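You operate a simulated robot arm through the tools that you are given. There is no shell and no other tool. Be economical: measure what you need, move in short steps, check, and stop when the job is done.

You are at the controls of a simulated two-armed robot. One attempt, no reset.

TASK
Pick up the white bottle labelled "Cleaner" from the top shelf of the left rack with one hand, pass it to the other hand and put it on the bottom shelf of the left rack. Set down upright: white bottle.

It is judged by the outcome, as a careful person would: the job done as asked, and still so three seconds after it is handed in. It fails if anything else is knocked over, pushed out of place, dropped, spilled or broken.

THE ROBOT
Two 7-joint arms with three-finger grippers on one trunk, on a base that drives. Base frame: it is fixed to the floor where the robot stands at the start and does not move with it; the origin is under the middle of the robot, x ahead of it, y to its left, z up; the surface under the hand at the start is at about z = 1060. Readings come in mm, rad, newtons and seconds.
The left shoulder is at the start at [70, 146, 1262], the right one opposite. With the tool pointing down near the work surface each hand reaches from about 280 to 680 mm from the robot's upright axis, wherever it stands, measured 20 degrees to its own side. Places, roughly: bottom shelf of the left rack [500, -100, 300]. Payload 2.2 kg a hand.
The TCP of each hand is the grasp point between the finger pads, 28 mm short of the fingertips. In the tool frame z runs along the fingers and y along their closing line. Largest opening 102 mm; the body of the gripper starts 71 mm behind the TCP.
Orientation is that of the tool frame in the base frame, as [roll, pitch, yaw] about the fixed x, y, z axes, in that order (R = Rz(yaw) Ry(pitch) Rx(roll)). With the fingers straight down and closing along the base's y, the tool's x points along the base's -x, its y along +y and its z along -z.

THE INTERFACE
- The arms move only by the tool nudge_tool. It takes "left_series", "right_series" or both (then of equal length, played together; a hand with none holds still); each is a list of rows, each a list of 7 numbers: the turn, a rotation vector about the tool's x, y, z in units of 60 degrees (1.0 is 60 degrees), then the shift along the tool's x, y, z in units of 250 mm (1.0 is 250 mm), then the finger opening in mm, from 0 to 102. In form: [[rx, ry, rz, tx, ty, tz, fingers], ...]. A call has 1 to 12 rows; each row is the pose to reach, as a shift and turn from the pose commanded when the call began, along the tool's axes at that moment. A call with a number of a shift or a turn outside -1 to 1 is refused whole. A row lasts 0.2 s, in which the tool goes at most 50 mm and 0.15 rad; a call with a longer step from one row to the next is refused whole, and so is a gripper value outside its range. Where a pose cannot be reached the arm comes as near as it can. A force on the tool above 40 N (or 10 N above the force at the start of the call, whichever is more), or a blocked arm, ends the call early, and 0.2 s more pass. Each finger halts on what it meets, pressing with about 25 N; the grip force reading is that of the motor and also rises with nothing between the fingers. The clock runs only during rows and for 0.2 s after the last one: add rows that repeat a pose to give the fingers time. The reply holds the time, the measured pose of the TCP, the force on the tool along the base axes, the opening and the grip force, in the units named above and with some noise, with the torque about the TCP (base axes, N m) and any sound that the robot's microphone picked up, and new pictures: "show" is both (left out), scene, wrist or none (wrist: the cameras of the hands that moved).
- Cameras (640 x 400 px; columns grow to the right, rows downward): "scene" is now at [120.4, 37.4, 1474.7]; the picture's right is [0.48, -0.88, 0.00], its down [-0.62, -0.34, -0.71] and it looks along [0.62, 0.34, -0.71] (base axes); focal length 214 px, centre (320, 200). "left" rides on the left gripper at [72, 38, -86] in its tool frame; the picture's right is [-0.46, 0.89, 0.00], its down [-0.60, -0.32, -0.73] and it looks along [-0.65, -0.34, 0.68] (tool axes); focal length 256 px, centre (320, 200). "right" rides on the right gripper at [69, 44, -86] in its tool frame; the picture's right is [-0.53, 0.85, 0.00], its down [-0.58, -0.36, -0.73] and it looks along [-0.62, -0.39, 0.68] (tool axes); focal length 256 px, centre (320, 200). There is no depth. A picture from a camera that has moved, and an enlarged one, comes with that camera's place and axes in the base frame and with its lens.
- slide_trunk(by): slides the trunk up (or, below 0, down) by that many mm; the arms and the scene camera ride with it, the base frame stays. It gives what a move gives, with no picture.
- steer(legs): drives the robot by 1 to 6 legs, each [ahead, left, turn to the left] in mm, mm and rad, along the robot's own axes; the way and the turn of a leg run together, so that a leg with both is an arc; at most 1500 mm and 3.142 rad a leg. The arms and the cameras ride along, it lands a little off, and it stops where it bumps. It gives what a move gives, and a new picture of the scene camera.
- turn_head(pan, tilt): turns the head with the scene camera to pan (to the left, within 1.501 rad either way) and tilt (down, from -0.506 to 1.204), counted from straight ahead of the robot. It gives what a move gives, and a new picture of the scene camera.
- enlarge(camera, box): a new picture of the part [left, top, right, bottom] of that camera's present view, enlarged. It takes no simulated time.
- close_job(): hands the job in; it is judged then, once.

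Work in short steps. Places have to be worked out from the pictures, the camera data and where the tool is seen: move nearer, look again, correct. Check each grasp and each placing, and mend what went wrong. You have 120 turns and 260 pictures in all, those below and enlarged ones among them. Open the grippers and draw the arms clear of the work before you hand the job in, unless the task says otherwise; then end with one line.

The tools are called after "Call:" by a JSON object that holds its "op" and its "data". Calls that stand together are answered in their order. nudge_tool: Moves the arms, as the interface text tells. Its arguments: {"type":"object","properties":{"left_series":{"type":"array","items":{"type":"array","items":{"type":"number"}}},"right_series":{"type":"array","items":{"type":"array","items":{"type":"number"}}},"show":{"type":"string","enum":["both","scene","wrist","none"]}},"required":[]} The other tools are called the same way: slide_trunk (by) slides the trunk up or down; steer (legs) drives the base; turn_head (pan, tilt) turns the head that bears the scene camera; enlarge (camera, box) takes an enlarged picture of a part of a camera's view; close_job () hands the job in.

At the start:

```text
time_s: 0.0
left_eef_pos: [219.8, 272.2, 1330.0]
left_ee_rot: [-3.141, -0.001, 3.141]
left_force: [0.5, -0.5, -0.2]
left_moment: [0.0, 0.02, -0.01]
left_grip_width: 102.1
left_grasp_force: 0.1
right_eef_pos: [409.8, 53.8, 1296.8]
right_ee_rot: [-3.14, 0.0, -3.141]
right_force: [0.7, 0.1, 0.0]
right_moment: [-0.02, -0.03, 0.0]
right_grip_width: 102.0
right_grasp_force: 0.1
trunk travel left (down, up): [-800.0, 140.0]
robot x, y, heading: [1.7, 0.8, 0.001]
head pan, tilt: [0.499, 0.782]
```

scene: 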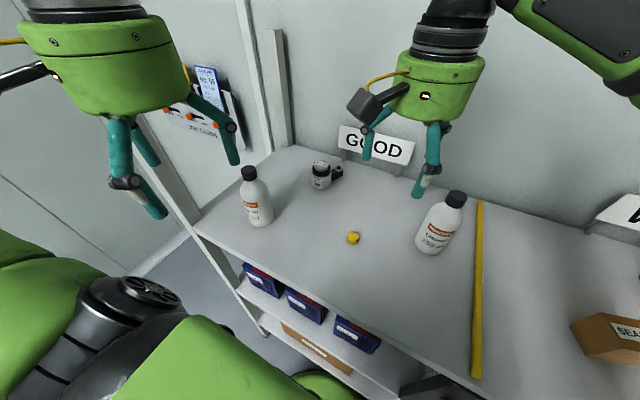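
right: 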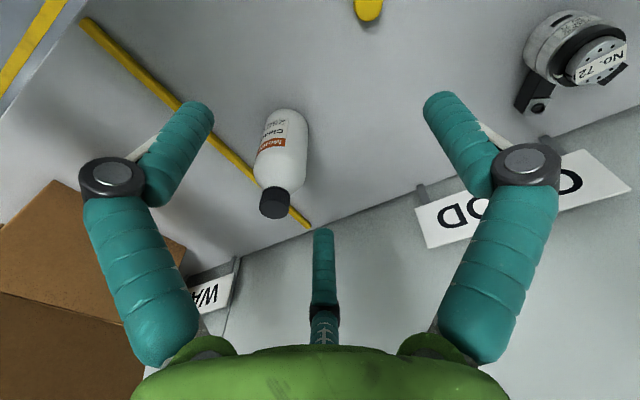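
left: 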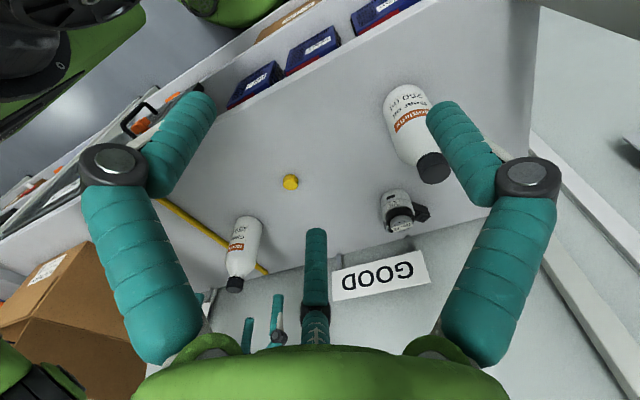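

Two white bottles stand on the top shelf; I enlarge the views to read their labels.

Call:
{"op": "enlarge", "data": {"camera": "scene", "box": [400, 170, 500, 270]}}

Call:
{"op": "enlarge", "data": {"camera": "scene", "box": [210, 150, 310, 250]}}

Call:
{"op": "turn_head", "data": {"pan": 0.0, "tilt": 0.9}}

```text
4.00 times, centred on (450, 220) of scene
camera zoom: at [120.4, 37.4, 1474.7], right [0.48, -0.88, 0.0], down [-0.62, -0.34, -0.71], along [0.62, 0.34, -0.71], focal length 858 px, centre (-200, 120)
```

zoom: 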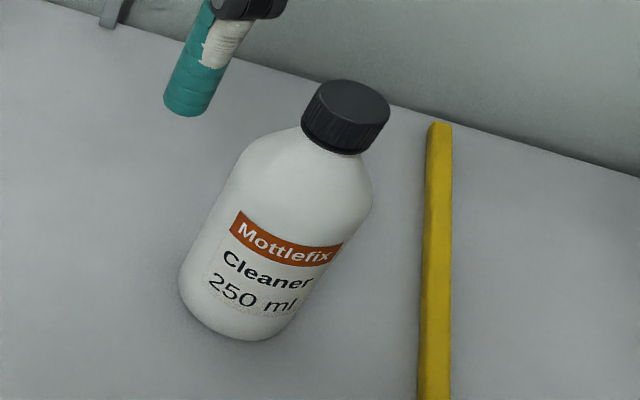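

```text
4.00 times, centred on (260, 200) of scene
camera zoom: at [120.4, 37.4, 1474.7], right [0.48, -0.88, 0.0], down [-0.62, -0.34, -0.71], along [0.62, 0.34, -0.71], focal length 858 px, centre (560, 200)
```

zoom: 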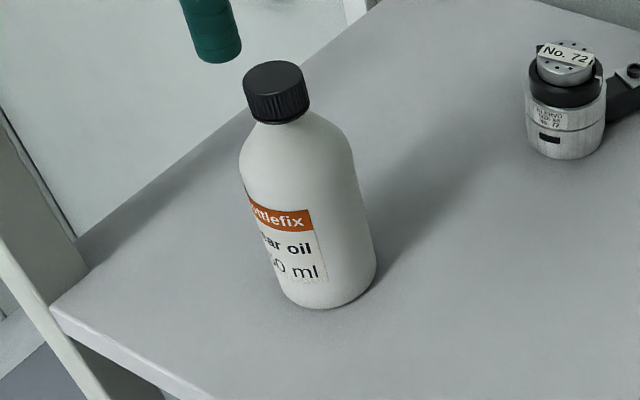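

```text
time_s: 0.9
left_eef_pos: [219.9, 271.6, 1329.9]
left_ee_rot: [3.141, 0.0, -3.14]
left_force: [0.4, -0.3, -0.4]
left_moment: [0.02, -0.03, -0.01]
left_grip_width: 101.8
left_grasp_force: 0.1
right_eef_pos: [409.5, 54.5, 1296.3]
right_ee_rot: [3.141, -0.001, 3.141]
right_force: [0.0, -0.4, 0.2]
right_moment: [-0.03, 0.0, -0.04]
right_grip_width: 102.1
right_grasp_force: 0.0
trunk travel left (down, up): [-800.0, 140.0]
robot x, y, heading: [-1.8, -0.9, 0.004]
head pan, tilt: [0.0, 0.901]
camera scene: at [124.4, -1.4, 1465.4], right [0.0, -1.0, 0.0], down [-0.78, 0.0, -0.62], along [0.62, 0.0, -0.78], focal length 214 px, centre (320, 200)
```

scene: 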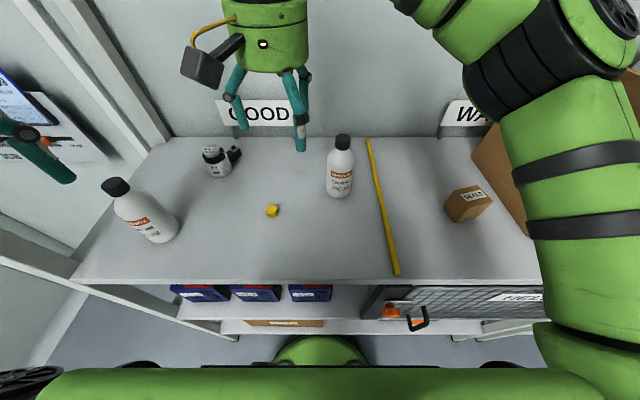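

The right-hand bottle (about x 480, y -47) is "Cleaner". I back up a bit with the hands high, to look at the rack's lower shelves.

Call:
{"op": "steer", "data": {"legs": [[-500, 0, 0]]}}

Call:
{"op": "turn_head", "data": {"pan": 0.0, "tilt": 0.7}}

```text
time_s: 3.9
left_eef_pos: [-283.3, 273.0, 1331.0]
left_ee_rot: [3.141, -0.002, 3.135]
left_force: [0.4, -0.5, -0.3]
left_moment: [-0.02, 0.03, 0.0]
left_grip_width: 102.1
left_grasp_force: 0.2
right_eef_pos: [-95.3, 53.4, 1296.1]
right_ee_rot: [3.141, -0.001, 3.133]
right_force: [0.2, 0.4, -0.6]
right_moment: [-0.01, 0.01, -0.03]
right_grip_width: 101.9
right_grasp_force: 0.1
trunk travel left (down, up): [-800.0, 140.0]
robot x, y, heading: [-508.4, -3.6, -0.009]
head pan, tilt: [0.0, 0.901]
camera scene: at [-381.2, -0.5, 1465.2], right [-0.01, -1.0, 0.0], down [-0.78, 0.01, -0.62], along [0.62, -0.01, -0.78], focal length 214 px, centre (320, 200)
```

scene: 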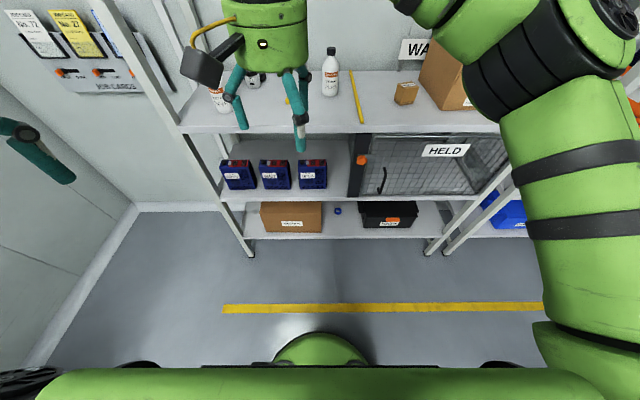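

```text
time_s: 4.6
left_eef_pos: [-286.1, 272.6, 1331.2]
left_ee_rot: [3.142, 0.001, 3.135]
left_force: [1.2, 0.6, -0.7]
left_moment: [-0.01, -0.03, 0.01]
left_grip_width: 102.1
left_grasp_force: 0.0
right_eef_pos: [-97.5, 53.2, 1296.3]
right_ee_rot: [-3.14, 0.0, 3.134]
right_force: [0.1, -0.3, 0.5]
right_moment: [0.02, 0.0, -0.01]
right_grip_width: 101.9
right_grasp_force: 0.0
trunk travel left (down, up): [-800.0, 140.0]
robot x, y, heading: [-507.0, -0.5, -0.004]
head pan, tilt: [0.0, 0.7]
camera scene: at [-373.9, -0.6, 1481.5], right [-0.01, -1.0, 0.0], down [-0.64, 0.01, -0.76], along [0.76, -0.01, -0.64], focal length 214 px, centre (320, 200)
```

scene: 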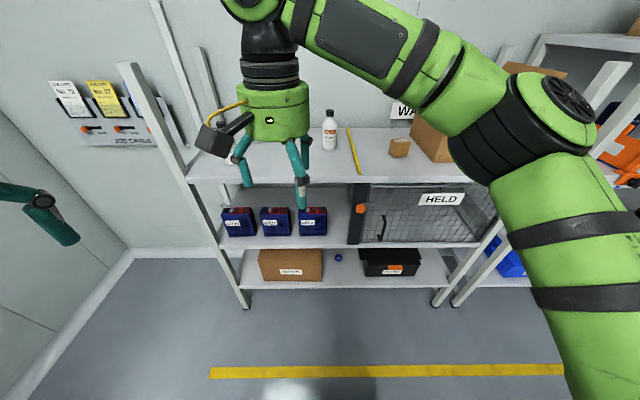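

The bottom shelf has a carton, a small blue item and a black case. I enlarge it to measure the free gap.

Call:
{"op": "enlarge", "data": {"camera": "scene", "box": [230, 200, 470, 310]}}

```text
2.67 times, centred on (350, 255) of scene
camera zoom: at [-373.9, -0.6, 1481.5], right [-0.01, -1.0, 0.0], down [-0.64, 0.01, -0.76], along [0.76, -0.01, -0.64], focal length 572 px, centre (240, 53)
```

zoom: 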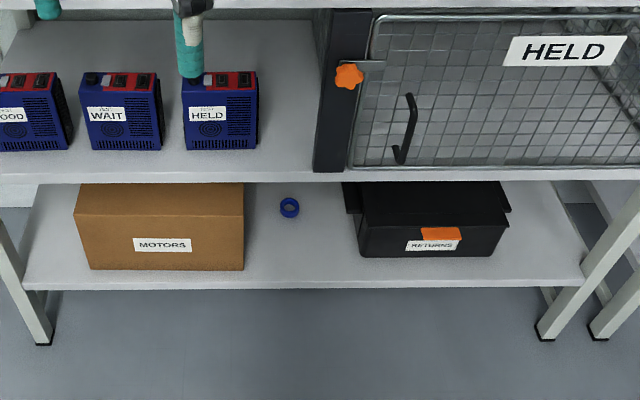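

Bottom shelf: free gap about y -12 to -245 at the front (x≈254–400), ring at about (446, -123); target roughly (335, -125). Now back to the rack for the pick with the right hand.

Call:
{"op": "steer", "data": {"legs": [[505, 0, 0]]}}

Call:
{"op": "enlarge", "data": {"camera": "right", "box": [160, 40, 480, 240]}}

```text
time_s: 7.6
left_eef_pos: [222.1, 264.8, 1331.0]
left_ee_rot: [-3.141, 0.003, 3.124]
left_force: [-0.6, -0.1, -0.1]
left_moment: [0.0, 0.0, -0.01]
left_grip_width: 101.9
left_grasp_force: 0.0
right_eef_pos: [410.1, 42.3, 1296.4]
right_ee_rot: [3.141, 0.002, 3.123]
right_force: [-0.6, -0.1, -0.5]
right_moment: [-0.04, -0.01, 0.01]
right_grip_width: 102.1
right_grasp_force: 0.0
trunk travel left (down, up): [-800.0, 140.0]
robot x, y, heading: [1.6, -6.8, -0.018]
head pan, tilt: [0.0, 0.7]
camera scene: at [131.6, -8.3, 1481.8], right [-0.02, -1.0, 0.0], down [-0.64, 0.01, -0.77], along [0.77, -0.01, -0.64], focal length 214 px, centre (320, 200)
```

scene: 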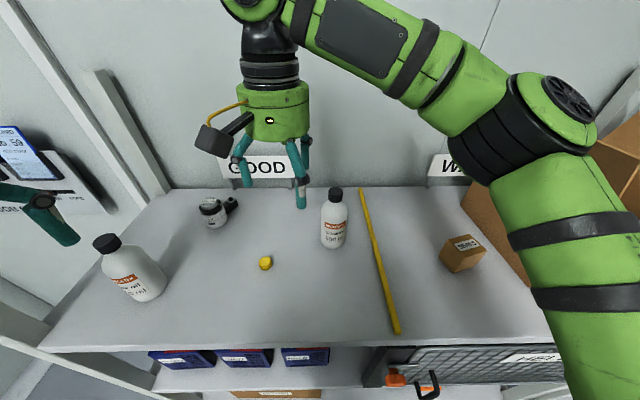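

```text
2.00 times, centred on (320, 140) of right
camera zoom: at [341.9, 87.2, 1382.1], right [0.55, 0.84, 0.0], down [0.57, -0.37, 0.73], along [0.61, -0.4, -0.68], focal length 512 px, centre (320, 320)
```

zoom: 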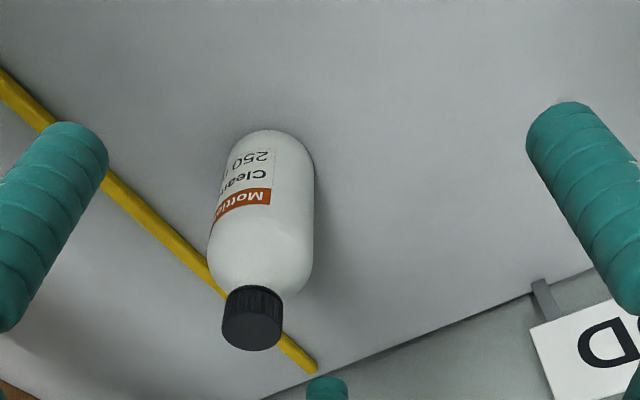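

I enlarge the gripper to understand its shape, since a third teal finger seems visible.

Call:
{"op": "enlarge", "data": {"camera": "scene", "box": [190, 70, 370, 260]}}

Call:
{"op": "enlarge", "data": {"camera": "right", "box": [0, 0, 640, 400]}}

```text
2.11 times, centred on (280, 165) of scene
camera zoom: at [131.6, -8.3, 1481.8], right [-0.02, -1.0, 0.0], down [-0.64, 0.01, -0.77], along [0.77, -0.01, -0.64], focal length 452 px, centre (404, 274)
```

zoom: 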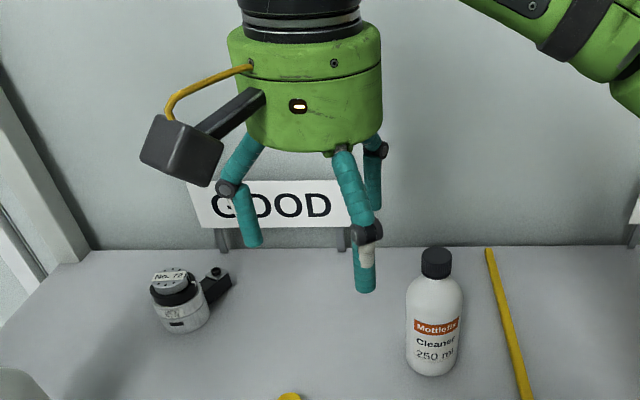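

```text
1.00 times, centred on (320, 200) of right (not enlarged: the box is as wide or as high as the picture)
camera zoom: at [341.9, 87.2, 1382.1], right [0.55, 0.84, 0.0], down [0.57, -0.37, 0.73], along [0.61, -0.4, -0.68], focal length 256 px, centre (320, 200)
```

zoom: 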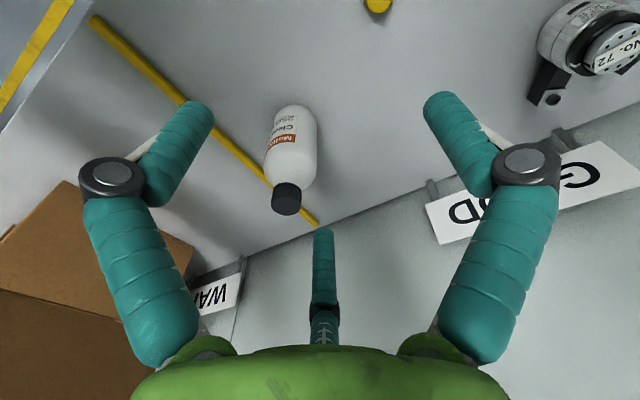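

The hand looks three-fingered in pictures; I close the right gripper partly in the air to see how the fingers move.

Call:
{"op": "nudge_tool", "data": {"right_series": [[0, 0, 0, 0, 0, 0, 80], [0, 0, 0, 0, 0, 0, 50], [0, 0, 0, 0, 0, 0, 40], [0, 0, 0, 0, 0, 0, 40]], "show": "wrist"}}

```text
time_s: 8.6
left_eef_pos: [223.2, 264.5, 1331.5]
left_ee_rot: [-3.141, -0.001, 3.125]
left_force: [-0.2, -0.1, -0.4]
left_moment: [-0.01, 0.0, 0.0]
left_grip_width: 102.0
left_grasp_force: 0.0
right_eef_pos: [410.1, 41.7, 1296.6]
right_ee_rot: [3.14, 0.001, 3.124]
right_force: [-0.4, -0.1, 0.1]
right_moment: [-0.02, 0.0, -0.03]
right_grip_width: 40.0
right_grasp_force: 0.1
trunk travel left (down, up): [-800.0, 140.0]
robot x, y, heading: [-1.2, -1.0, -0.018]
head pan, tilt: [0.0, 0.7]
camera right: at [343.6, 87.2, 1381.6], right [0.55, 0.84, 0.0], down [0.57, -0.37, 0.73], along [0.61, -0.4, -0.68], focal length 256 px, centre (320, 200)
```

right: 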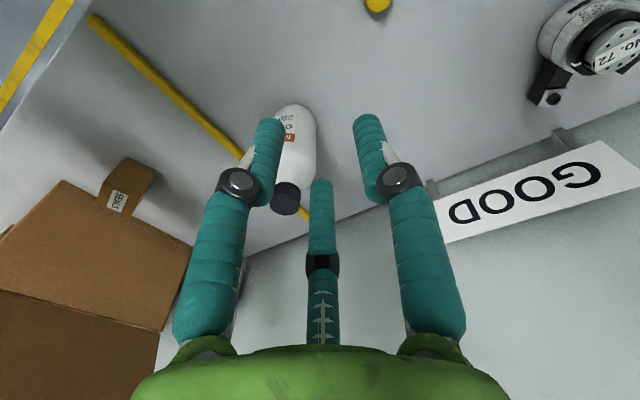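

The fingers move radially. I'll back off to free space and prepare the left hand in the receiving pose (fingers horizontal ahead, camera up), also to test whether the third finger is physical.

Call:
{"op": "steer", "data": {"legs": [[-500, 0, 0.018]]}}

Call:
{"op": "nudge_tool", "data": {"left_series": [[0.0884, 0, -0.0884, -0.08, 0.05, 0, 102], [0.1768, 0, -0.1768, -0.16, 0.1, 0, 102], [0.265, 0, -0.265, -0.24, 0.15, 0, 102], [0.3535, 0, -0.3535, -0.32, 0.2, 0, 102], [0.442, 0, -0.442, -0.4, 0.2, 0, 102], [0.53, 0, -0.53, -0.48, 0.2, 0, 102], [0.619, 0, -0.619, -0.56, 0.2, 0, 102], [0.707, 0, -0.707, -0.64, 0.2, 0, 102]], "show": "scene"}}

```text
time_s: 11.6
left_eef_pos: [-279.3, 271.9, 1330.2]
left_ee_rot: [-3.141, -0.003, 3.139]
left_force: [-0.4, 0.8, 0.4]
left_moment: [0.01, 0.02, 0.0]
left_grip_width: 101.9
left_grasp_force: 0.0
right_eef_pos: [-90.5, 54.0, 1295.4]
right_ee_rot: [3.14, -0.002, 3.138]
right_force: [0.0, 0.1, -0.3]
right_moment: [-0.04, 0.02, 0.0]
right_grip_width: 39.9
right_grasp_force: 0.1
trunk travel left (down, up): [-800.0, 140.0]
robot x, y, heading: [-502.9, -0.5, -0.004]
head pan, tilt: [0.0, 0.7]
camera scene: at [-365.9, -1.1, 1481.3], right [0.0, -1.0, 0.0], down [-0.65, 0.0, -0.76], along [0.76, 0.0, -0.65], focal length 214 px, centre (320, 200)
```

scene: 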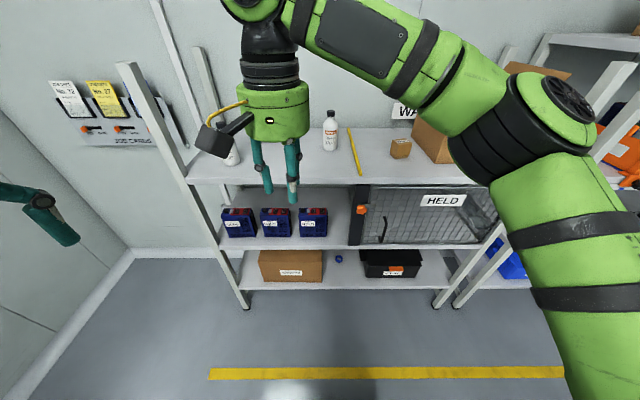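

```text
time_s: 13.4
left_eef_pos: [-117.6, 321.9, 1329.7]
left_ee_rot: [-2.456, -0.254, -2.459]
left_force: [-0.4, -0.8, 0.4]
left_moment: [-0.03, -0.01, -0.01]
left_grip_width: 102.1
left_grasp_force: 0.1
right_eef_pos: [-91.3, 55.1, 1296.5]
right_ee_rot: [3.141, -0.001, 3.137]
right_force: [0.1, 0.2, -0.4]
right_moment: [0.0, 0.03, -0.04]
right_grip_width: 39.9
right_grasp_force: 0.0
trunk travel left (down, up): [-800.0, 140.0]
robot x, y, heading: [-500.1, 2.3, -0.004]
head pan, tilt: [0.0, 0.7]
camera scene: at [-367.0, -0.4, 1481.5], right [0.0, -1.0, 0.0], down [-0.64, 0.0, -0.76], along [0.76, 0.0, -0.64], focal length 214 px, centre (320, 200)
```

scene: 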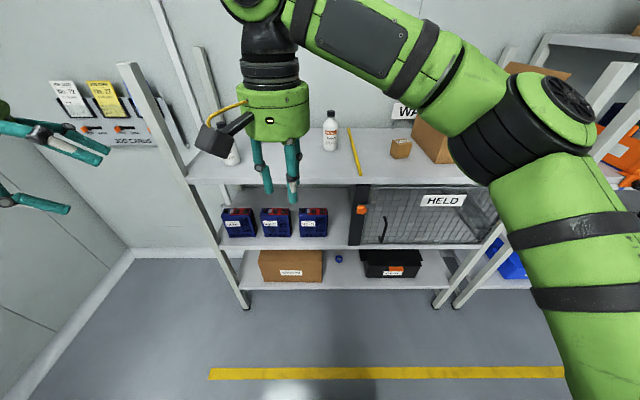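

Reached well. I continue the same turn for the next 60 degrees.

Call:
{"op": "nudge_tool", "data": {"left_series": [[0.0884, 0, -0.0884, 0, 0, 0, 102], [0.1768, 0, -0.1768, 0, 0, 0, 102], [0.265, 0, -0.265, 0, 0, 0, 102], [0.3535, 0, -0.3535, 0, 0, 0, 102], [0.442, 0, -0.442, 0, 0, 0, 102], [0.53, 0, -0.53, 0, 0, 0, 102], [0.619, 0, -0.619, 0, 0, 0, 102], [0.707, 0, -0.707, 0, 0, 0, 102]], "show": "none"}}

Call:
{"op": "nudge_tool", "data": {"left_series": [[0.0884, 0, -0.0884, 0, 0, 0, 80], [0.1768, 0, -0.1768, 0, 0, 0, 50], [0.265, 0, -0.265, 0, 0, 0, 20], [0.3535, 0, -0.3535, 0, 0, 0, 5], [0.442, 0, -0.442, 0, 0, 0, 5], [0.53, 0, -0.53, 0, 0, 0, 5], [0.619, 0, -0.619, 0, 0, 0, 5], [0.707, 0, -0.707, 0, 0, 0, 5]], "show": "scene"}}

```text
time_s: 15.2
left_eef_pos: [-119.1, 322.5, 1330.7]
left_ee_rot: [-1.958, -0.849, -1.963]
left_force: [0.1, -0.4, 0.1]
left_moment: [-0.03, 0.01, 0.01]
left_grip_width: 102.0
left_grasp_force: 0.0
right_eef_pos: [-92.1, 53.8, 1296.2]
right_ee_rot: [-3.141, 0.0, 3.14]
right_force: [0.3, 0.2, 0.0]
right_moment: [0.02, 0.01, -0.01]
right_grip_width: 39.9
right_grasp_force: 0.0
trunk travel left (down, up): [-800.0, 140.0]
robot x, y, heading: [-503.4, 1.8, -0.003]
head pan, tilt: [0.0, 0.7]
```

```text
time_s: 17.0
left_eef_pos: [-76.3, 374.0, 1359.0]
left_ee_rot: [2.243, -1.568, 0.895]
left_force: [-1.2, 0.1, 0.1]
left_moment: [0.0, 0.01, 0.02]
left_grip_width: 5.1
left_grasp_force: 0.0
left hand out of reach, approached as far as the arm can: row 4, 5, 6, 7, 8
right_eef_pos: [-92.1, 52.7, 1295.2]
right_ee_rot: [3.141, -0.001, 3.136]
right_force: [-0.3, 0.8, 0.8]
right_moment: [-0.03, 0.03, 0.01]
right_grip_width: 40.1
right_grasp_force: 0.1
trunk travel left (down, up): [-800.0, 140.0]
robot x, y, heading: [-504.8, 0.5, -0.005]
head pan, tilt: [0.0, 0.7]
camera scene: at [-367.2, -1.4, 1481.5], right [0.0, -1.0, 0.0], down [-0.64, 0.0, -0.76], along [0.76, 0.0, -0.64], focal length 214 px, centre (320, 200)
```

scene: 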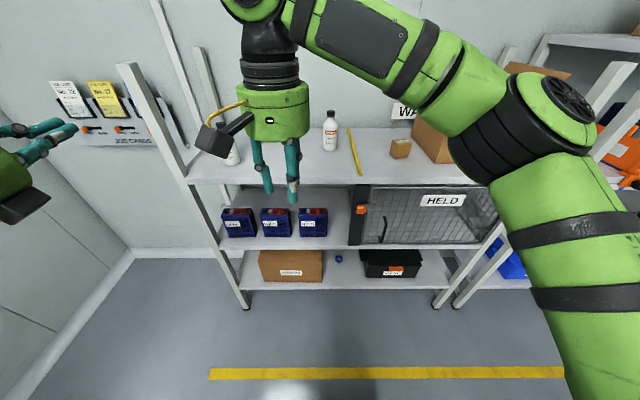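

Left orientation is right (tool x up, fingers ahead). I move the right hand forward and the left inward beside it for the touch test.

Call:
{"op": "nudge_tool", "data": {"left_series": [[0, 0, 0, -0.03, 0, 0.03, 5], [0, 0, 0, -0.06, 0, 0.06, 5], [0, 0, 0, -0.09, 0.15, 0.09, 5], [0, 0, 0, -0.12, 0.3, 0.12, 5], [0, 0, 0, -0.15, 0.45, 0.15, 5], [0, 0, 0, -0.2, 0.6, 0.2, 5], [0, 0, 0, -0.2, 0.75, 0.24, 5], [0, 0, 0, -0.2, 0.85, 0.24, 5]], "right_series": [[0, 0, 0, -0.1, 0, 0, 102], [0, 0, 0, -0.2, 0, 0, 102], [0, 0, 0, -0.3, 0, 0, 102], [0, 0, 0, -0.4, 0, 0, 102], [0, 0, 0, -0.5, 0, 0, 102], [0, 0, 0, -0.6, 0, 0, 102], [0, 0, 0, -0.7, 0, 0, 102], [0, 0, 0, -0.76, 0, 0, 102]], "show": "scene"}}

```text
time_s: 18.8
left_eef_pos: [9.1, 230.2, 1327.0]
left_ee_rot: [-0.849, -1.564, -2.305]
left_force: [0.5, -0.5, 0.6]
left_moment: [0.01, -0.02, 0.03]
left_grip_width: 5.2
left_grasp_force: 0.2
left hand out of reach, approached as far as the arm can: row 3, 4, 5, 6, 7, 8
right_eef_pos: [38.9, 33.8, 1286.9]
right_ee_rot: [-3.14, 0.002, 3.139]
right_force: [1.1, 0.4, 0.1]
right_moment: [0.01, 0.02, -0.02]
right_grip_width: 102.0
right_grasp_force: 0.1
right hand out of reach, approached as far as the arm can: row 5, 6, 7, 8
trunk travel left (down, up): [-800.0, 140.0]
robot x, y, heading: [-505.7, -0.4, -0.005]
head pan, tilt: [0.0, 0.7]
camera scene: at [-367.2, -1.8, 1481.5], right [0.0, -1.0, 0.0], down [-0.64, 0.0, -0.76], along [0.76, 0.0, -0.64], focal length 214 px, centre (320, 200)
```

scene: 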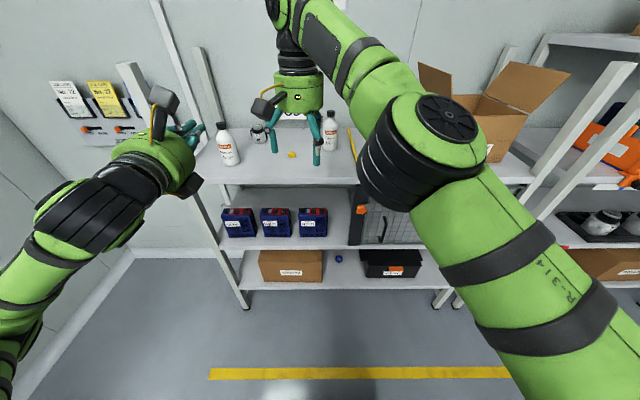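

Both hands near their reach limits at this height; I lower both to a more comfortable level.

Call:
{"op": "nudge_tool", "data": {"left_series": [[0, 0, 0, -0.15, 0, 0, 5], [0, 0, 0, -0.3, 0, 0, 5], [0, 0, 0, -0.45, 0, 0, 5], [0, 0, 0, -0.6, 0, 0, 5], [0, 0, 0, -0.75, 0, 0, 5], [0, 0, 0, -0.75, 0, 0, 5]], "right_series": [[0, 0, 0, 0, 0, 0.15, 102], [0, 0, 0, 0, 0, 0.3, 102], [0, 0, 0, 0, 0, 0.45, 102], [0, 0, 0, 0, 0, 0.6, 102], [0, 0, 0, 0, 0, 0.75, 102], [0, 0, 0, 0, 0, 0.75, 102]], "show": "scene"}}

```text
time_s: 20.2
left_eef_pos: [10.0, 252.2, 1307.8]
left_ee_rot: [-0.416, -1.569, -2.74]
left_force: [0.5, 0.4, -0.1]
left_moment: [0.02, 0.0, 0.04]
left_grip_width: 5.1
left_grasp_force: 0.0
left hand out of reach, approached as far as the arm can: row 1, 2, 3, 4, 5, 6
right_eef_pos: [39.4, 36.4, 1096.0]
right_ee_rot: [3.138, -0.001, 3.139]
right_force: [0.0, -0.1, -0.1]
right_moment: [0.02, 0.01, 0.0]
right_grip_width: 102.0
right_grasp_force: 0.0
trunk travel left (down, up): [-800.0, 140.0]
robot x, y, heading: [-500.7, 0.1, -0.004]
head pan, tilt: [0.0, 0.7]
camera scene: at [-368.3, -2.0, 1481.6], right [0.0, -1.0, 0.0], down [-0.64, 0.0, -0.77], along [0.77, 0.0, -0.64], focal length 214 px, centre (320, 200)
```

scene: 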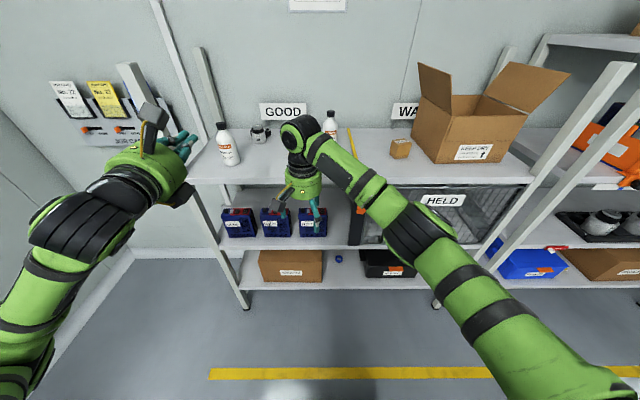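

The camera-up orientation runs into the left arm's limits. I unwind about the tool axis toward the camera-down orientation instead.

Call:
{"op": "nudge_tool", "data": {"left_series": [[0, 0, 0.125, 0, 0, 0, 5], [0, 0, 0.25, 0, 0, 0, 5], [0, 0, 0.375, 0, 0, 0, 5], [0, 0, 0.5, 0, 0, 0, 5], [0, 0, 0.625, 0, 0, 0, 5], [0, 0, 0.75, 0, 0, 0, 5], [0, 0, 0.875, 0, 0, 0, 5], [0, 0, 1.0, 0, 0, 0, 5]], "show": "none"}}

Call:
{"op": "nudge_tool", "data": {"left_series": [[0, 0, 0.125, 0, 0, 0, 5], [0, 0, 0.25, 0, 0, 0, 5], [0, 0, 0.375, 0, 0, 0, 5], [0, 0, 0.5, 0, 0, 0, 5], [0, 0, 0.625, 0, 0, 0, 5], [0, 0, 0.75, 0, 0, 0, 5], [0, 0, 0.875, 0, 0, 0, 5], [0, 0, 1.0, 0, 0, 0, 5]], "show": "scene"}}

```text
time_s: 22.0
left_eef_pos: [9.8, 254.9, 1309.0]
left_ee_rot: [-1.572, -0.52, -1.576]
left_force: [-0.6, 0.6, -0.8]
left_moment: [0.01, 0.02, -0.02]
left_grip_width: 5.0
left_grasp_force: 0.0
left hand out of reach, approached as far as the arm can: row 1, 2, 3
right_eef_pos: [39.4, 36.0, 1095.6]
right_ee_rot: [3.141, -0.001, 3.138]
right_force: [-0.9, -0.5, 0.3]
right_moment: [0.0, 0.07, -0.02]
right_grip_width: 102.0
right_grasp_force: 0.2
trunk travel left (down, up): [-800.0, 140.0]
robot x, y, heading: [-499.1, 2.9, -0.005]
head pan, tilt: [0.0, 0.7]
```

```text
time_s: 23.8
left_eef_pos: [11.1, 253.3, 1310.4]
left_ee_rot: [-1.575, 0.524, -1.578]
left_force: [-0.3, -0.7, -0.5]
left_moment: [-0.02, 0.02, -0.01]
left_grip_width: 4.8
left_grasp_force: 0.0
left hand out of reach, approached as far as the arm can: row 1, 3, 4, 5, 6
right_eef_pos: [39.5, 36.1, 1097.1]
right_ee_rot: [3.142, 0.0, 3.136]
right_force: [1.2, 0.1, 0.4]
right_moment: [-0.01, -0.01, 0.06]
right_grip_width: 101.8
right_grasp_force: 0.0
trunk travel left (down, up): [-800.0, 140.0]
robot x, y, heading: [-501.7, -1.3, 0.002]
head pan, tilt: [0.0, 0.7]
camera scene: at [-367.9, -1.1, 1481.6], right [0.0, -1.0, 0.0], down [-0.64, 0.0, -0.76], along [0.76, 0.0, -0.64], focal length 214 px, centre (320, 200)
```

scene: 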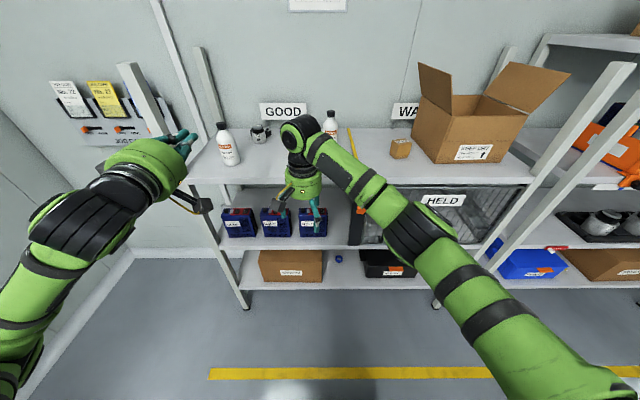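

Now the last 60 degrees of roll.

Call:
{"op": "nudge_tool", "data": {"left_series": [[0, 0, 0.125, 0, 0, 0, 5], [0, 0, 0.25, 0, 0, 0, 5], [0, 0, 0.375, 0, 0, 0, 5], [0, 0, 0.5, 0, 0, 0, 5], [0, 0, 0.625, 0, 0, 0, 5], [0, 0, 0.75, 0, 0, 0, 5], [0, 0, 0.875, 0, 0, 0, 5], [0, 0, 1.0, 0, 0, 0, 5]], "show": "none"}}

Call:
{"op": "nudge_tool", "data": {"left_series": [[0, 0, 0, 0.15, 0, 0, 5], [0, 0, 0, 0.3, 0, 0, 5], [0, 0, 0, 0.45, 0, -0.05, 5], [0, 0, 0, 0.6, 0, -0.1, 5], [0, 0, 0, 0.75, 0, -0.15, 5], [0, 0, 0, 0.82, -0.1, -0.2, 5]], "show": "scene"}}

```text
time_s: 25.6
left_eef_pos: [11.1, 255.6, 1307.5]
left_ee_rot: [2.135, 1.567, 2.131]
left_force: [0.0, 0.9, -0.1]
left_moment: [0.0, 0.05, -0.01]
left_grip_width: 4.9
left_grasp_force: 0.0
left hand out of reach, approached as far as the arm can: row 7
right_eef_pos: [39.4, 36.1, 1097.6]
right_ee_rot: [-3.142, -0.001, 3.139]
right_force: [0.5, 0.2, -0.7]
right_moment: [0.0, 0.03, 0.0]
right_grip_width: 102.0
right_grasp_force: 0.0
trunk travel left (down, up): [-800.0, 140.0]
robot x, y, heading: [-497.9, 1.1, -0.003]
head pan, tilt: [0.0, 0.7]
```

```text
time_s: 27.0
left_eef_pos: [10.7, 255.0, 1307.7]
left_ee_rot: [2.952, 1.569, 2.945]
left_force: [-0.3, -0.3, 0.4]
left_moment: [-0.01, 0.02, -0.03]
left_grip_width: 4.9
left_grasp_force: 0.1
left hand out of reach, approached as far as the arm can: row 1, 2, 3, 4, 5, 6
right_eef_pos: [38.7, 37.5, 1096.8]
right_ee_rot: [3.141, 0.001, 3.137]
right_force: [-0.7, -0.3, 0.1]
right_moment: [0.02, -0.03, -0.01]
right_grip_width: 102.1
right_grasp_force: 0.0
trunk travel left (down, up): [-800.0, 140.0]
robot x, y, heading: [-504.2, 3.1, -0.003]
head pan, tilt: [0.0, 0.7]
camera scene: at [-367.8, -1.1, 1481.6], right [0.0, -1.0, 0.0], down [-0.64, 0.0, -0.76], along [0.76, 0.0, -0.64], focal length 214 px, centre (320, 200)
```

scene: 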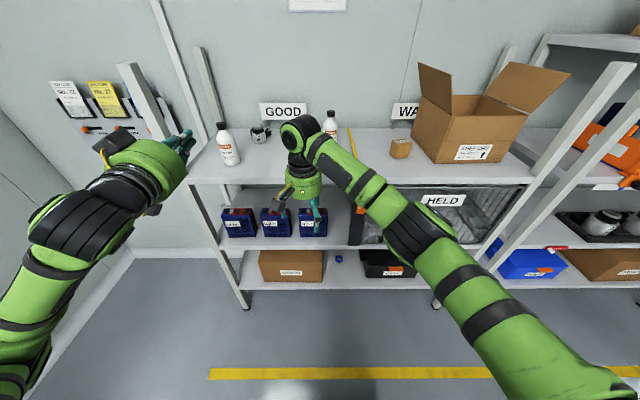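

The arm looks folded tight; I try moving the left hand forward instead.

Call:
{"op": "nudge_tool", "data": {"left_series": [[0, 0, 0, 0, 0, 0.15, 5], [0, 0, 0, 0, 0, 0.3, 5], [0, 0, 0, 0, 0, 0.45, 5], [0, 0, 0, 0, 0, 0.6, 5]], "show": "none"}}

Call:
{"op": "nudge_tool", "data": {"left_series": [[0, 0, 0, 0.15, 0, 0, 5], [0, 0, 0, 0.3, 0, 0, 5], [0, 0, 0, 0.45, 0, 0, 5], [0, 0, 0, 0.6, 0, 0, 5]], "show": "scene"}}

```text
time_s: 28.0
left_eef_pos: [99.7, 292.3, 1287.3]
left_ee_rot: [-1.033, 1.57, -1.037]
left_force: [-0.4, 0.0, 0.0]
left_moment: [0.0, -0.01, -0.03]
left_grip_width: 5.0
left_grasp_force: 0.1
left hand out of reach, approached as far as the arm can: row 1, 2, 3, 4
right_eef_pos: [39.7, 36.8, 1098.1]
right_ee_rot: [3.141, 0.0, 3.138]
right_force: [-0.1, 0.8, 0.1]
right_moment: [-0.03, 0.0, 0.03]
right_grip_width: 101.8
right_grasp_force: 0.0
trunk travel left (down, up): [-800.0, 140.0]
robot x, y, heading: [-498.5, 0.3, 0.0]
head pan, tilt: [0.0, 0.7]
```

```text
time_s: 29.0
left_eef_pos: [96.4, 311.7, 1135.7]
left_ee_rot: [-1.316, 1.566, -1.33]
left_force: [-0.6, 0.1, 0.5]
left_moment: [0.01, -0.04, 0.04]
left_grip_width: 4.9
left_grasp_force: 0.2
left hand out of reach, approached as far as the arm can: row 1, 2, 3, 4
right_eef_pos: [39.9, 37.8, 1097.6]
right_ee_rot: [-3.14, 0.0, 3.138]
right_force: [0.9, -0.4, 0.3]
right_moment: [-0.02, -0.02, 0.01]
right_grip_width: 102.1
right_grasp_force: 0.1
trunk travel left (down, up): [-800.0, 140.0]
robot x, y, heading: [-506.3, 0.5, -0.003]
head pan, tilt: [0.0, 0.7]
camera scene: at [-368.6, 0.8, 1481.8], right [0.0, -1.0, 0.0], down [-0.64, 0.0, -0.77], along [0.77, 0.0, -0.64], focal length 214 px, centre (320, 200)
```

scene: 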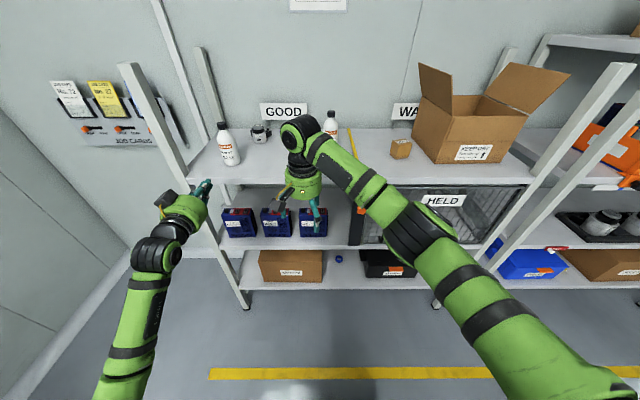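

The left hand is now at a freer place. I try moving it inward and a bit lower to learn its workable range.

Call:
{"op": "nudge_tool", "data": {"left_series": [[0, 0, 0, 0.05, -0.15, -0.05, 5], [0, 0, 0, 0.1, -0.3, -0.1, 5], [0, 0, 0, 0.1, -0.45, -0.15, 5], [0, 0, 0, 0.1, -0.6, -0.15, 5], [0, 0, 0, 0.1, -0.6, -0.15, 5]], "show": "none"}}

```text
time_s: 30.2
left_eef_pos: [56.6, 281.4, 1127.0]
left_ee_rot: [-2.056, 1.551, -2.115]
left_force: [-0.6, 0.3, -0.5]
left_moment: [0.01, 0.03, -0.01]
left_grip_width: 5.1
left_grasp_force: 0.1
left hand out of reach, approached as far as the arm can: row 1, 2, 3, 4, 5
right_eef_pos: [40.8, 37.4, 1097.3]
right_ee_rot: [3.14, -0.001, 3.138]
right_force: [-0.2, 0.2, -0.6]
right_moment: [0.01, -0.01, 0.0]
right_grip_width: 102.2
right_grasp_force: 0.0
trunk travel left (down, up): [-800.0, 140.0]
robot x, y, heading: [-500.8, 2.3, -0.007]
head pan, tilt: [0.0, 0.7]
```

I test whether pointing the left fingers diagonally inward (45°) is more comfortable.

Call:
{"op": "nudge_tool", "data": {"left_series": [[0.125, 0, 0, 0, 0, 0, 5], [0.25, 0, 0, 0, 0, 0, 5], [0.375, 0, 0, 0, 0, 0, 5], [0.5, 0, 0, 0, 0, 0, 5], [0.625, 0, 0, 0, 0, 0, 5], [0.75, 0, 0, 0, 0, 0, 5]], "show": "none"}}

Call:
{"op": "nudge_tool", "data": {"left_series": [[0, 0, 0, 0, -0.1, 0, 5], [0, 0, 0, 0, -0.2, 0, 5], [0, 0, 0, 0, -0.2, 0, 5]], "show": "scene"}}

```text
time_s: 31.6
left_eef_pos: [53.1, 283.3, 1125.9]
left_ee_rot: [-1.358, 1.552, -2.202]
left_force: [-0.1, 0.9, 0.1]
left_moment: [-0.04, -0.01, 0.01]
left_grip_width: 5.0
left_grasp_force: 0.1
right_eef_pos: [41.0, 36.2, 1094.8]
right_ee_rot: [3.14, -0.001, 3.138]
right_force: [0.0, -0.9, 0.0]
right_moment: [0.03, -0.02, 0.01]
right_grip_width: 102.0
right_grasp_force: 0.0
trunk travel left (down, up): [-800.0, 140.0]
robot x, y, heading: [-503.2, 1.0, -0.001]
head pan, tilt: [0.0, 0.7]
```

```text
time_s: 32.4
left_eef_pos: [14.4, 249.7, 1128.0]
left_ee_rot: [-1.305, 1.553, -2.149]
left_force: [0.3, 0.2, 0.1]
left_moment: [0.02, -0.02, -0.02]
left_grip_width: 5.0
left_grasp_force: 0.1
right_eef_pos: [39.7, 36.4, 1096.5]
right_ee_rot: [-3.14, 0.0, 3.14]
right_force: [-0.2, 0.2, -0.8]
right_moment: [0.0, 0.02, 0.01]
right_grip_width: 102.2
right_grasp_force: 0.0
trunk travel left (down, up): [-800.0, 140.0]
robot x, y, heading: [-503.4, -1.4, -0.001]
head pan, tilt: [0.0, 0.7]
camera scene: at [-367.2, -0.9, 1481.5], right [0.0, -1.0, 0.0], down [-0.64, 0.0, -0.76], along [0.76, 0.0, -0.64], focal length 214 px, centre (320, 200)
```

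scene: 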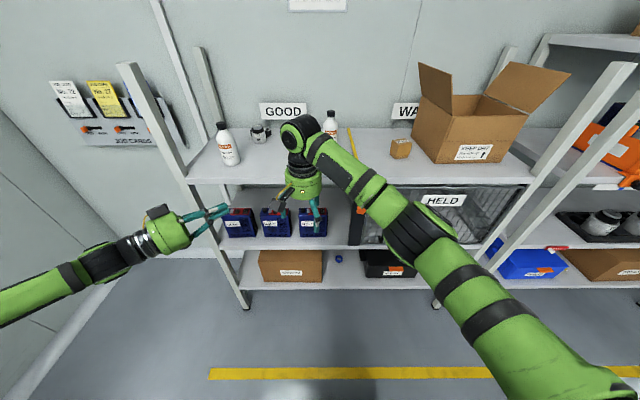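

Inward-pointing is comfortable. Touch test now: I bring the left closed tip near where the right hand's third finger is drawn, at about (-12, 6).

Call:
{"op": "nudge_tool", "data": {"left_series": [[0, 0, 0, 0.04, -0.123, 0.07, 5], [0, 0, 0, 0.08, -0.246, 0.14, 5], [0, 0, 0, 0.12, -0.37, 0.21, 5], [0, 0, 0, 0.12, -0.492, 0.278, 5], [0, 0, 0, 0.12, -0.492, 0.278, 5]], "show": "both"}}

```text
time_s: 33.6
left_eef_pos: [-31.6, 116.9, 1102.8]
left_ee_rot: [-1.275, 1.553, -2.12]
left_force: [0.0, 0.7, 0.0]
left_moment: [0.0, -0.02, -0.01]
left_grip_width: 4.9
left_grasp_force: 0.1
right_eef_pos: [41.0, 36.5, 1095.6]
right_ee_rot: [3.14, 0.001, 3.137]
right_force: [-0.2, 1.1, 0.7]
right_moment: [0.02, 0.04, 0.01]
right_grip_width: 102.0
right_grasp_force: 0.1
trunk travel left (down, up): [-800.0, 140.0]
robot x, y, heading: [-499.2, 0.5, -0.001]
head pan, tilt: [0.0, 0.7]
camera scene: at [-367.6, -0.6, 1481.5], right [0.0, -1.0, 0.0], down [-0.64, 0.0, -0.76], along [0.76, 0.0, -0.64], focal length 214 px, centre (320, 200)
camera left: at [-61.1, 206.0, 1028.7], right [0.67, 0.6, 0.45], down [-0.72, 0.34, 0.61], along [0.21, -0.73, 0.66], focal length 256 px, centre (320, 200)
```

scene: 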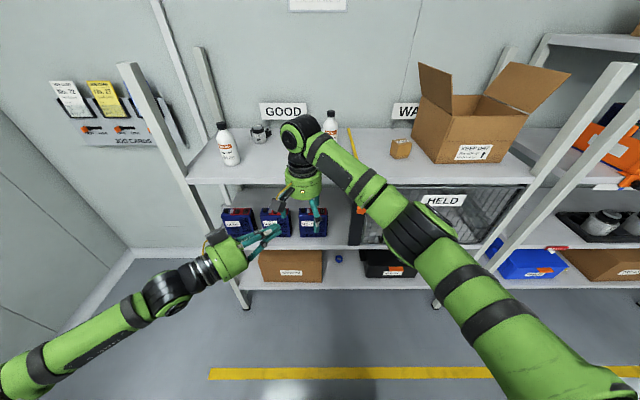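
left: 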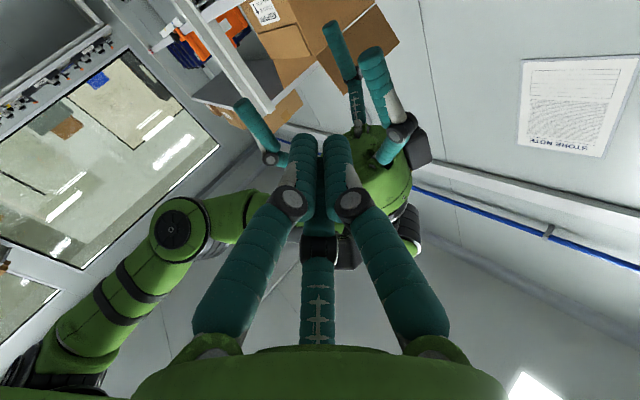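

The drawn finger's place is confirmed at (-12, 6). I now sweep the left tip straight through that place in small steps, watching the force.

Call:
{"op": "nudge_tool", "data": {"left_series": [[0, 0, 0, 0, -0.03, 0.033, 5], [0, 0, 0, 0, -0.06, 0.066, 5], [0, 0, 0, 0, -0.09, 0.1, 5], [0, 0, 0, 0, -0.12, 0.133, 5], [0, 0, 0, 0, -0.15, 0.166, 5], [0, 0, 0, 0, -0.18, 0.2, 5], [0, 0, 0, 0, -0.21, 0.233, 5], [0, 0, 0, 0, -0.24, 0.266, 5]], "show": "wrist"}}

```text
time_s: 35.4
left_eef_pos: [-27.8, 26.1, 1103.6]
left_ee_rot: [-1.175, 1.558, -2.017]
left_force: [-7.6, 28.9, 4.7]
left_moment: [-0.61, -0.06, 0.3]
left_grip_width: 2.3
left_grasp_force: 0.1
right_eef_pos: [41.4, 30.2, 1096.1]
right_ee_rot: [-3.131, -0.001, 3.131]
right_force: [8.2, -29.8, -4.4]
right_moment: [0.83, -0.15, 1.81]
right_grip_width: 102.1
right_grasp_force: 0.0
trunk travel left (down, up): [-800.0, 140.0]
robot x, y, heading: [-501.2, -1.6, -0.002]
head pan, tilt: [0.0, 0.7]
camera left: at [-58.7, 115.4, 1030.2], right [0.66, 0.6, 0.45], down [-0.72, 0.34, 0.6], along [0.21, -0.73, 0.66], focal length 256 px, centre (320, 200)
```

left: 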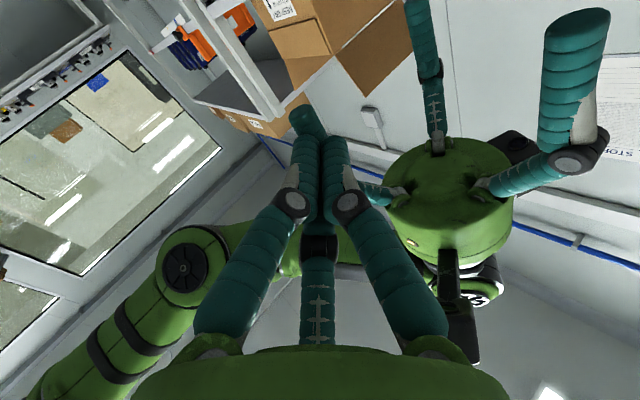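

Contact: about 30 N at the drawn place, so the hand really has three fingers (at tool ≈90°, -30°, 210°). Plan: right hand takes the cap from above; left takes the body from the side with two fingers at the sides and its single finger up over the cap. I retreat the left hand and roll it +90°.

Call:
{"op": "nudge_tool", "data": {"left_series": [[0, 0, 0, 0, 0.12, -0.13, 5], [0, 0, 0, 0, 0.24, -0.27, 5], [0, 0, 0, 0, 0.36, -0.4, 40], [0, 0, 0, 0, 0.48, -0.53, 80], [0, 0, 0, 0, 0.55, -0.6, 102]], "show": "none"}}

Call:
{"op": "nudge_tool", "data": {"left_series": [[0, 0, 0.125, 0, 0, 0, 102], [0, 0, 0.25, 0, 0, 0, 102], [0, 0, 0.375, 0, 0, 0, 102], [0, 0, 0.5, 0, 0, 0, 102], [0, 0, 0.625, 0, 0, 0, 102], [0, 0, 0.75, 0, 0, 0, 102]], "show": "none"}}

Call:
{"op": "nudge_tool", "data": {"left_series": [[0, 0, 0.125, 0, 0, 0, 102], [0, 0, 0.25, 0, 0, 0, 102], [0, 0, 0.375, 0, 0, 0, 102], [0, 0, 0.5, 0, 0, 0, 102], [0, 0, 0.625, 0, 0, 0, 102], [0, 0, 0.75, 0, 0, 0, 102]], "show": "scene"}}

```text
time_s: 36.6
left_eef_pos: [-26.7, 229.1, 1099.2]
left_ee_rot: [-1.249, 1.552, -2.092]
left_force: [-0.7, 0.2, 0.8]
left_moment: [0.02, 0.02, 0.02]
left_grip_width: 102.0
left_grasp_force: 0.1
right_eef_pos: [39.4, 37.3, 1098.0]
right_ee_rot: [3.141, 0.001, 3.138]
right_force: [0.4, 1.1, 0.7]
right_moment: [0.01, 0.0, 0.0]
right_grip_width: 102.1
right_grasp_force: 0.0
trunk travel left (down, up): [-800.0, 140.0]
robot x, y, heading: [-501.9, 1.0, -0.002]
head pan, tilt: [0.0, 0.7]
```

```text
time_s: 38.0
left_eef_pos: [-21.6, 239.8, 1112.9]
left_ee_rot: [1.568, 0.806, 0.723]
left_force: [0.5, 0.6, -0.3]
left_moment: [0.03, -0.01, 0.0]
left_grip_width: 102.0
left_grasp_force: 0.0
left hand out of reach, approached as far as the arm can: row 6
right_eef_pos: [40.1, 37.1, 1097.2]
right_ee_rot: [-3.142, 0.0, 3.136]
right_force: [0.8, 0.3, 0.4]
right_moment: [-0.01, 0.01, 0.0]
right_grip_width: 102.1
right_grasp_force: 0.1
trunk travel left (down, up): [-800.0, 140.0]
robot x, y, heading: [-501.1, 1.4, -0.004]
head pan, tilt: [0.0, 0.7]
```

```text
time_s: 39.4
left_eef_pos: [-7.9, 202.5, 1346.4]
left_ee_rot: [1.624, 0.079, 0.742]
left_force: [-0.1, 0.0, 0.4]
left_moment: [0.05, 0.03, 0.04]
left_grip_width: 101.9
left_grasp_force: 0.1
left hand out of reach, approached as far as the arm can: row 1, 2, 3, 4, 5, 6
right_eef_pos: [37.9, 34.6, 1096.6]
right_ee_rot: [3.14, 0.0, 3.137]
right_force: [0.2, -0.2, -0.1]
right_moment: [0.02, 0.02, -0.02]
right_grip_width: 101.6
right_grasp_force: 0.0
trunk travel left (down, up): [-800.0, 140.0]
robot x, y, heading: [-506.7, -0.7, -0.002]
head pan, tilt: [0.0, 0.7]
camera scene: at [-368.9, -3.7, 1481.6], right [0.0, -1.0, 0.0], down [-0.64, 0.0, -0.77], along [0.77, 0.0, -0.64], focal length 214 px, centre (320, 200)
```

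scene: 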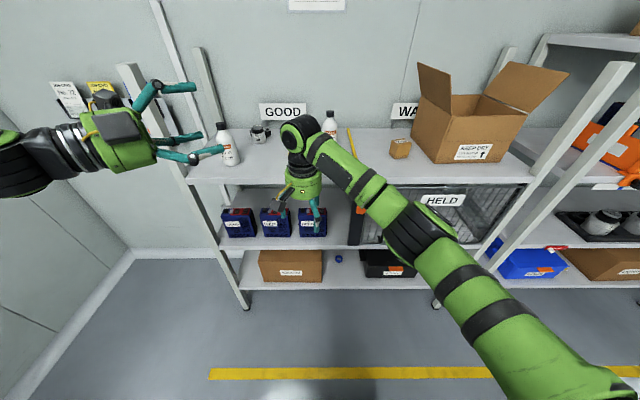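

Rolled that way the arm has to go up. By symmetry another finger can be the "up" one: only -30° from the earlier comfortable pose, so I roll back 120°.

Call:
{"op": "nudge_tool", "data": {"left_series": [[0, 0, -0.125, 0, 0, 0, 102], [0, 0, -0.25, 0, 0, 0, 102], [0, 0, -0.375, 0, 0, 0, 102], [0, 0, -0.5, 0, 0, 0, 102], [0, 0, -0.625, 0, 0, 0, 102], [0, 0, -0.75, 0, 0, 0, 102], [0, 0, -0.875, 0, 0, 0, 102], [0, 0, -1.0, 0, 0, 0, 102]], "show": "none"}}

Call:
{"op": "nudge_tool", "data": {"left_series": [[0, 0, -0.125, 0, 0, 0, 102], [0, 0, -0.25, 0, 0, 0, 102], [0, 0, -0.375, 0, 0, 0, 102], [0, 0, -0.5, 0, 0, 0, 102], [0, 0, -0.625, 0, 0, 0, 102], [0, 0, -0.75, 0, 0, 0, 102], [0, 0, -0.875, 0, 0, 0, 102], [0, 0, -1.0, 0, 0, 0, 102]], "show": "scene"}}

```text
time_s: 41.2
left_eef_pos: [-6.9, 204.2, 1345.5]
left_ee_rot: [1.696, 1.13, 0.85]
left_force: [0.4, 0.5, 0.3]
left_moment: [-0.02, 0.01, 0.02]
left_grip_width: 101.6
left_grasp_force: 0.0
right_eef_pos: [39.8, 36.6, 1096.9]
right_ee_rot: [-3.14, 0.0, 3.138]
right_force: [-0.3, -0.2, -0.7]
right_moment: [0.02, 0.01, -0.02]
right_grip_width: 101.7
right_grasp_force: 0.0
trunk travel left (down, up): [-800.0, 140.0]
robot x, y, heading: [-501.9, 2.5, -0.005]
head pan, tilt: [0.0, 0.7]
```

```text
time_s: 43.0
left_eef_pos: [-6.7, 204.2, 1345.4]
left_ee_rot: [-1.663, 0.957, -2.478]
left_force: [0.1, 0.3, 0.0]
left_moment: [-0.02, 0.01, 0.0]
left_grip_width: 101.8
left_grasp_force: 0.1
right_eef_pos: [39.6, 36.0, 1097.0]
right_ee_rot: [-3.141, -0.001, 3.137]
right_force: [0.2, 0.2, 0.1]
right_moment: [-0.05, 0.01, -0.01]
right_grip_width: 102.2
right_grasp_force: 0.1
trunk travel left (down, up): [-800.0, 140.0]
robot x, y, heading: [-502.8, 1.3, -0.004]
head pan, tilt: [0.0, 0.7]
camera scene: at [-367.9, -1.2, 1481.6], right [0.0, -1.0, 0.0], down [-0.64, 0.0, -0.76], along [0.76, 0.0, -0.64], focal length 214 px, centre (320, 200)
```

scene: 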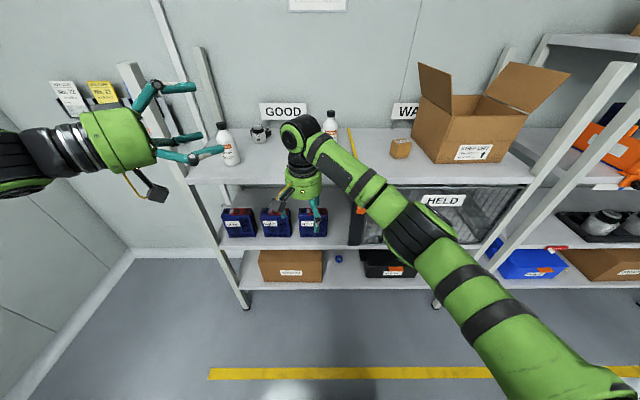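

The up-finger orientation is right (pointing 48° inward, level). I lower it to shoulder-relative placing height to check reach.

Call:
{"op": "nudge_tool", "data": {"left_series": [[0, 0, 0, 0.106, 0.075, 0.007, 102], [0, 0, 0, 0.212, 0.149, 0.014, 102], [0, 0, 0, 0.319, 0.224, 0.021, 102], [0, 0, 0, 0.425, 0.298, 0.028, 102]], "show": "none"}}

```text
time_s: 44.0
left_eef_pos: [-7.6, 206.8, 1214.8]
left_ee_rot: [-1.662, 0.96, -2.478]
left_force: [0.3, 0.3, -0.7]
left_moment: [-0.01, -0.01, 0.02]
left_grip_width: 102.0
left_grasp_force: 0.0
right_eef_pos: [39.6, 37.8, 1094.8]
right_ee_rot: [-3.141, 0.001, 3.138]
right_force: [0.5, -0.5, -0.3]
right_moment: [-0.04, 0.02, -0.02]
right_grip_width: 101.9
right_grasp_force: 0.0
trunk travel left (down, up): [-800.0, 140.0]
robot x, y, heading: [-504.5, 1.1, -0.007]
head pan, tilt: [0.0, 0.7]
```

Reached. Now I test turning it 30° more forward at this spot.

Call:
{"op": "nudge_tool", "data": {"left_series": [[-0.102, -0.072, -0.007, 0, 0, 0, 102], [-0.204, -0.143, -0.013, 0, 0, 0, 102], [-0.306, -0.215, -0.02, 0, 0, 0, 102], [-0.408, -0.287, -0.026, 0, 0, 0, 102]], "show": "none"}}

```text
time_s: 45.0
left_eef_pos: [-0.5, 203.5, 1214.0]
left_ee_rot: [-1.662, 0.965, -1.958]
left_force: [0.1, -0.3, 0.4]
left_moment: [-0.01, -0.01, 0.01]
left_grip_width: 102.1
left_grasp_force: 0.1
left hand out of reach, approached as far as the arm can: row 2, 4
right_eef_pos: [41.4, 32.5, 1094.7]
right_ee_rot: [3.138, -0.001, 3.137]
right_force: [0.0, -0.3, 0.4]
right_moment: [0.08, 0.03, 0.0]
right_grip_width: 102.0
right_grasp_force: 0.0
trunk travel left (down, up): [-800.0, 140.0]
robot x, y, heading: [-499.9, -0.7, -0.002]
head pan, tilt: [0.0, 0.7]
```

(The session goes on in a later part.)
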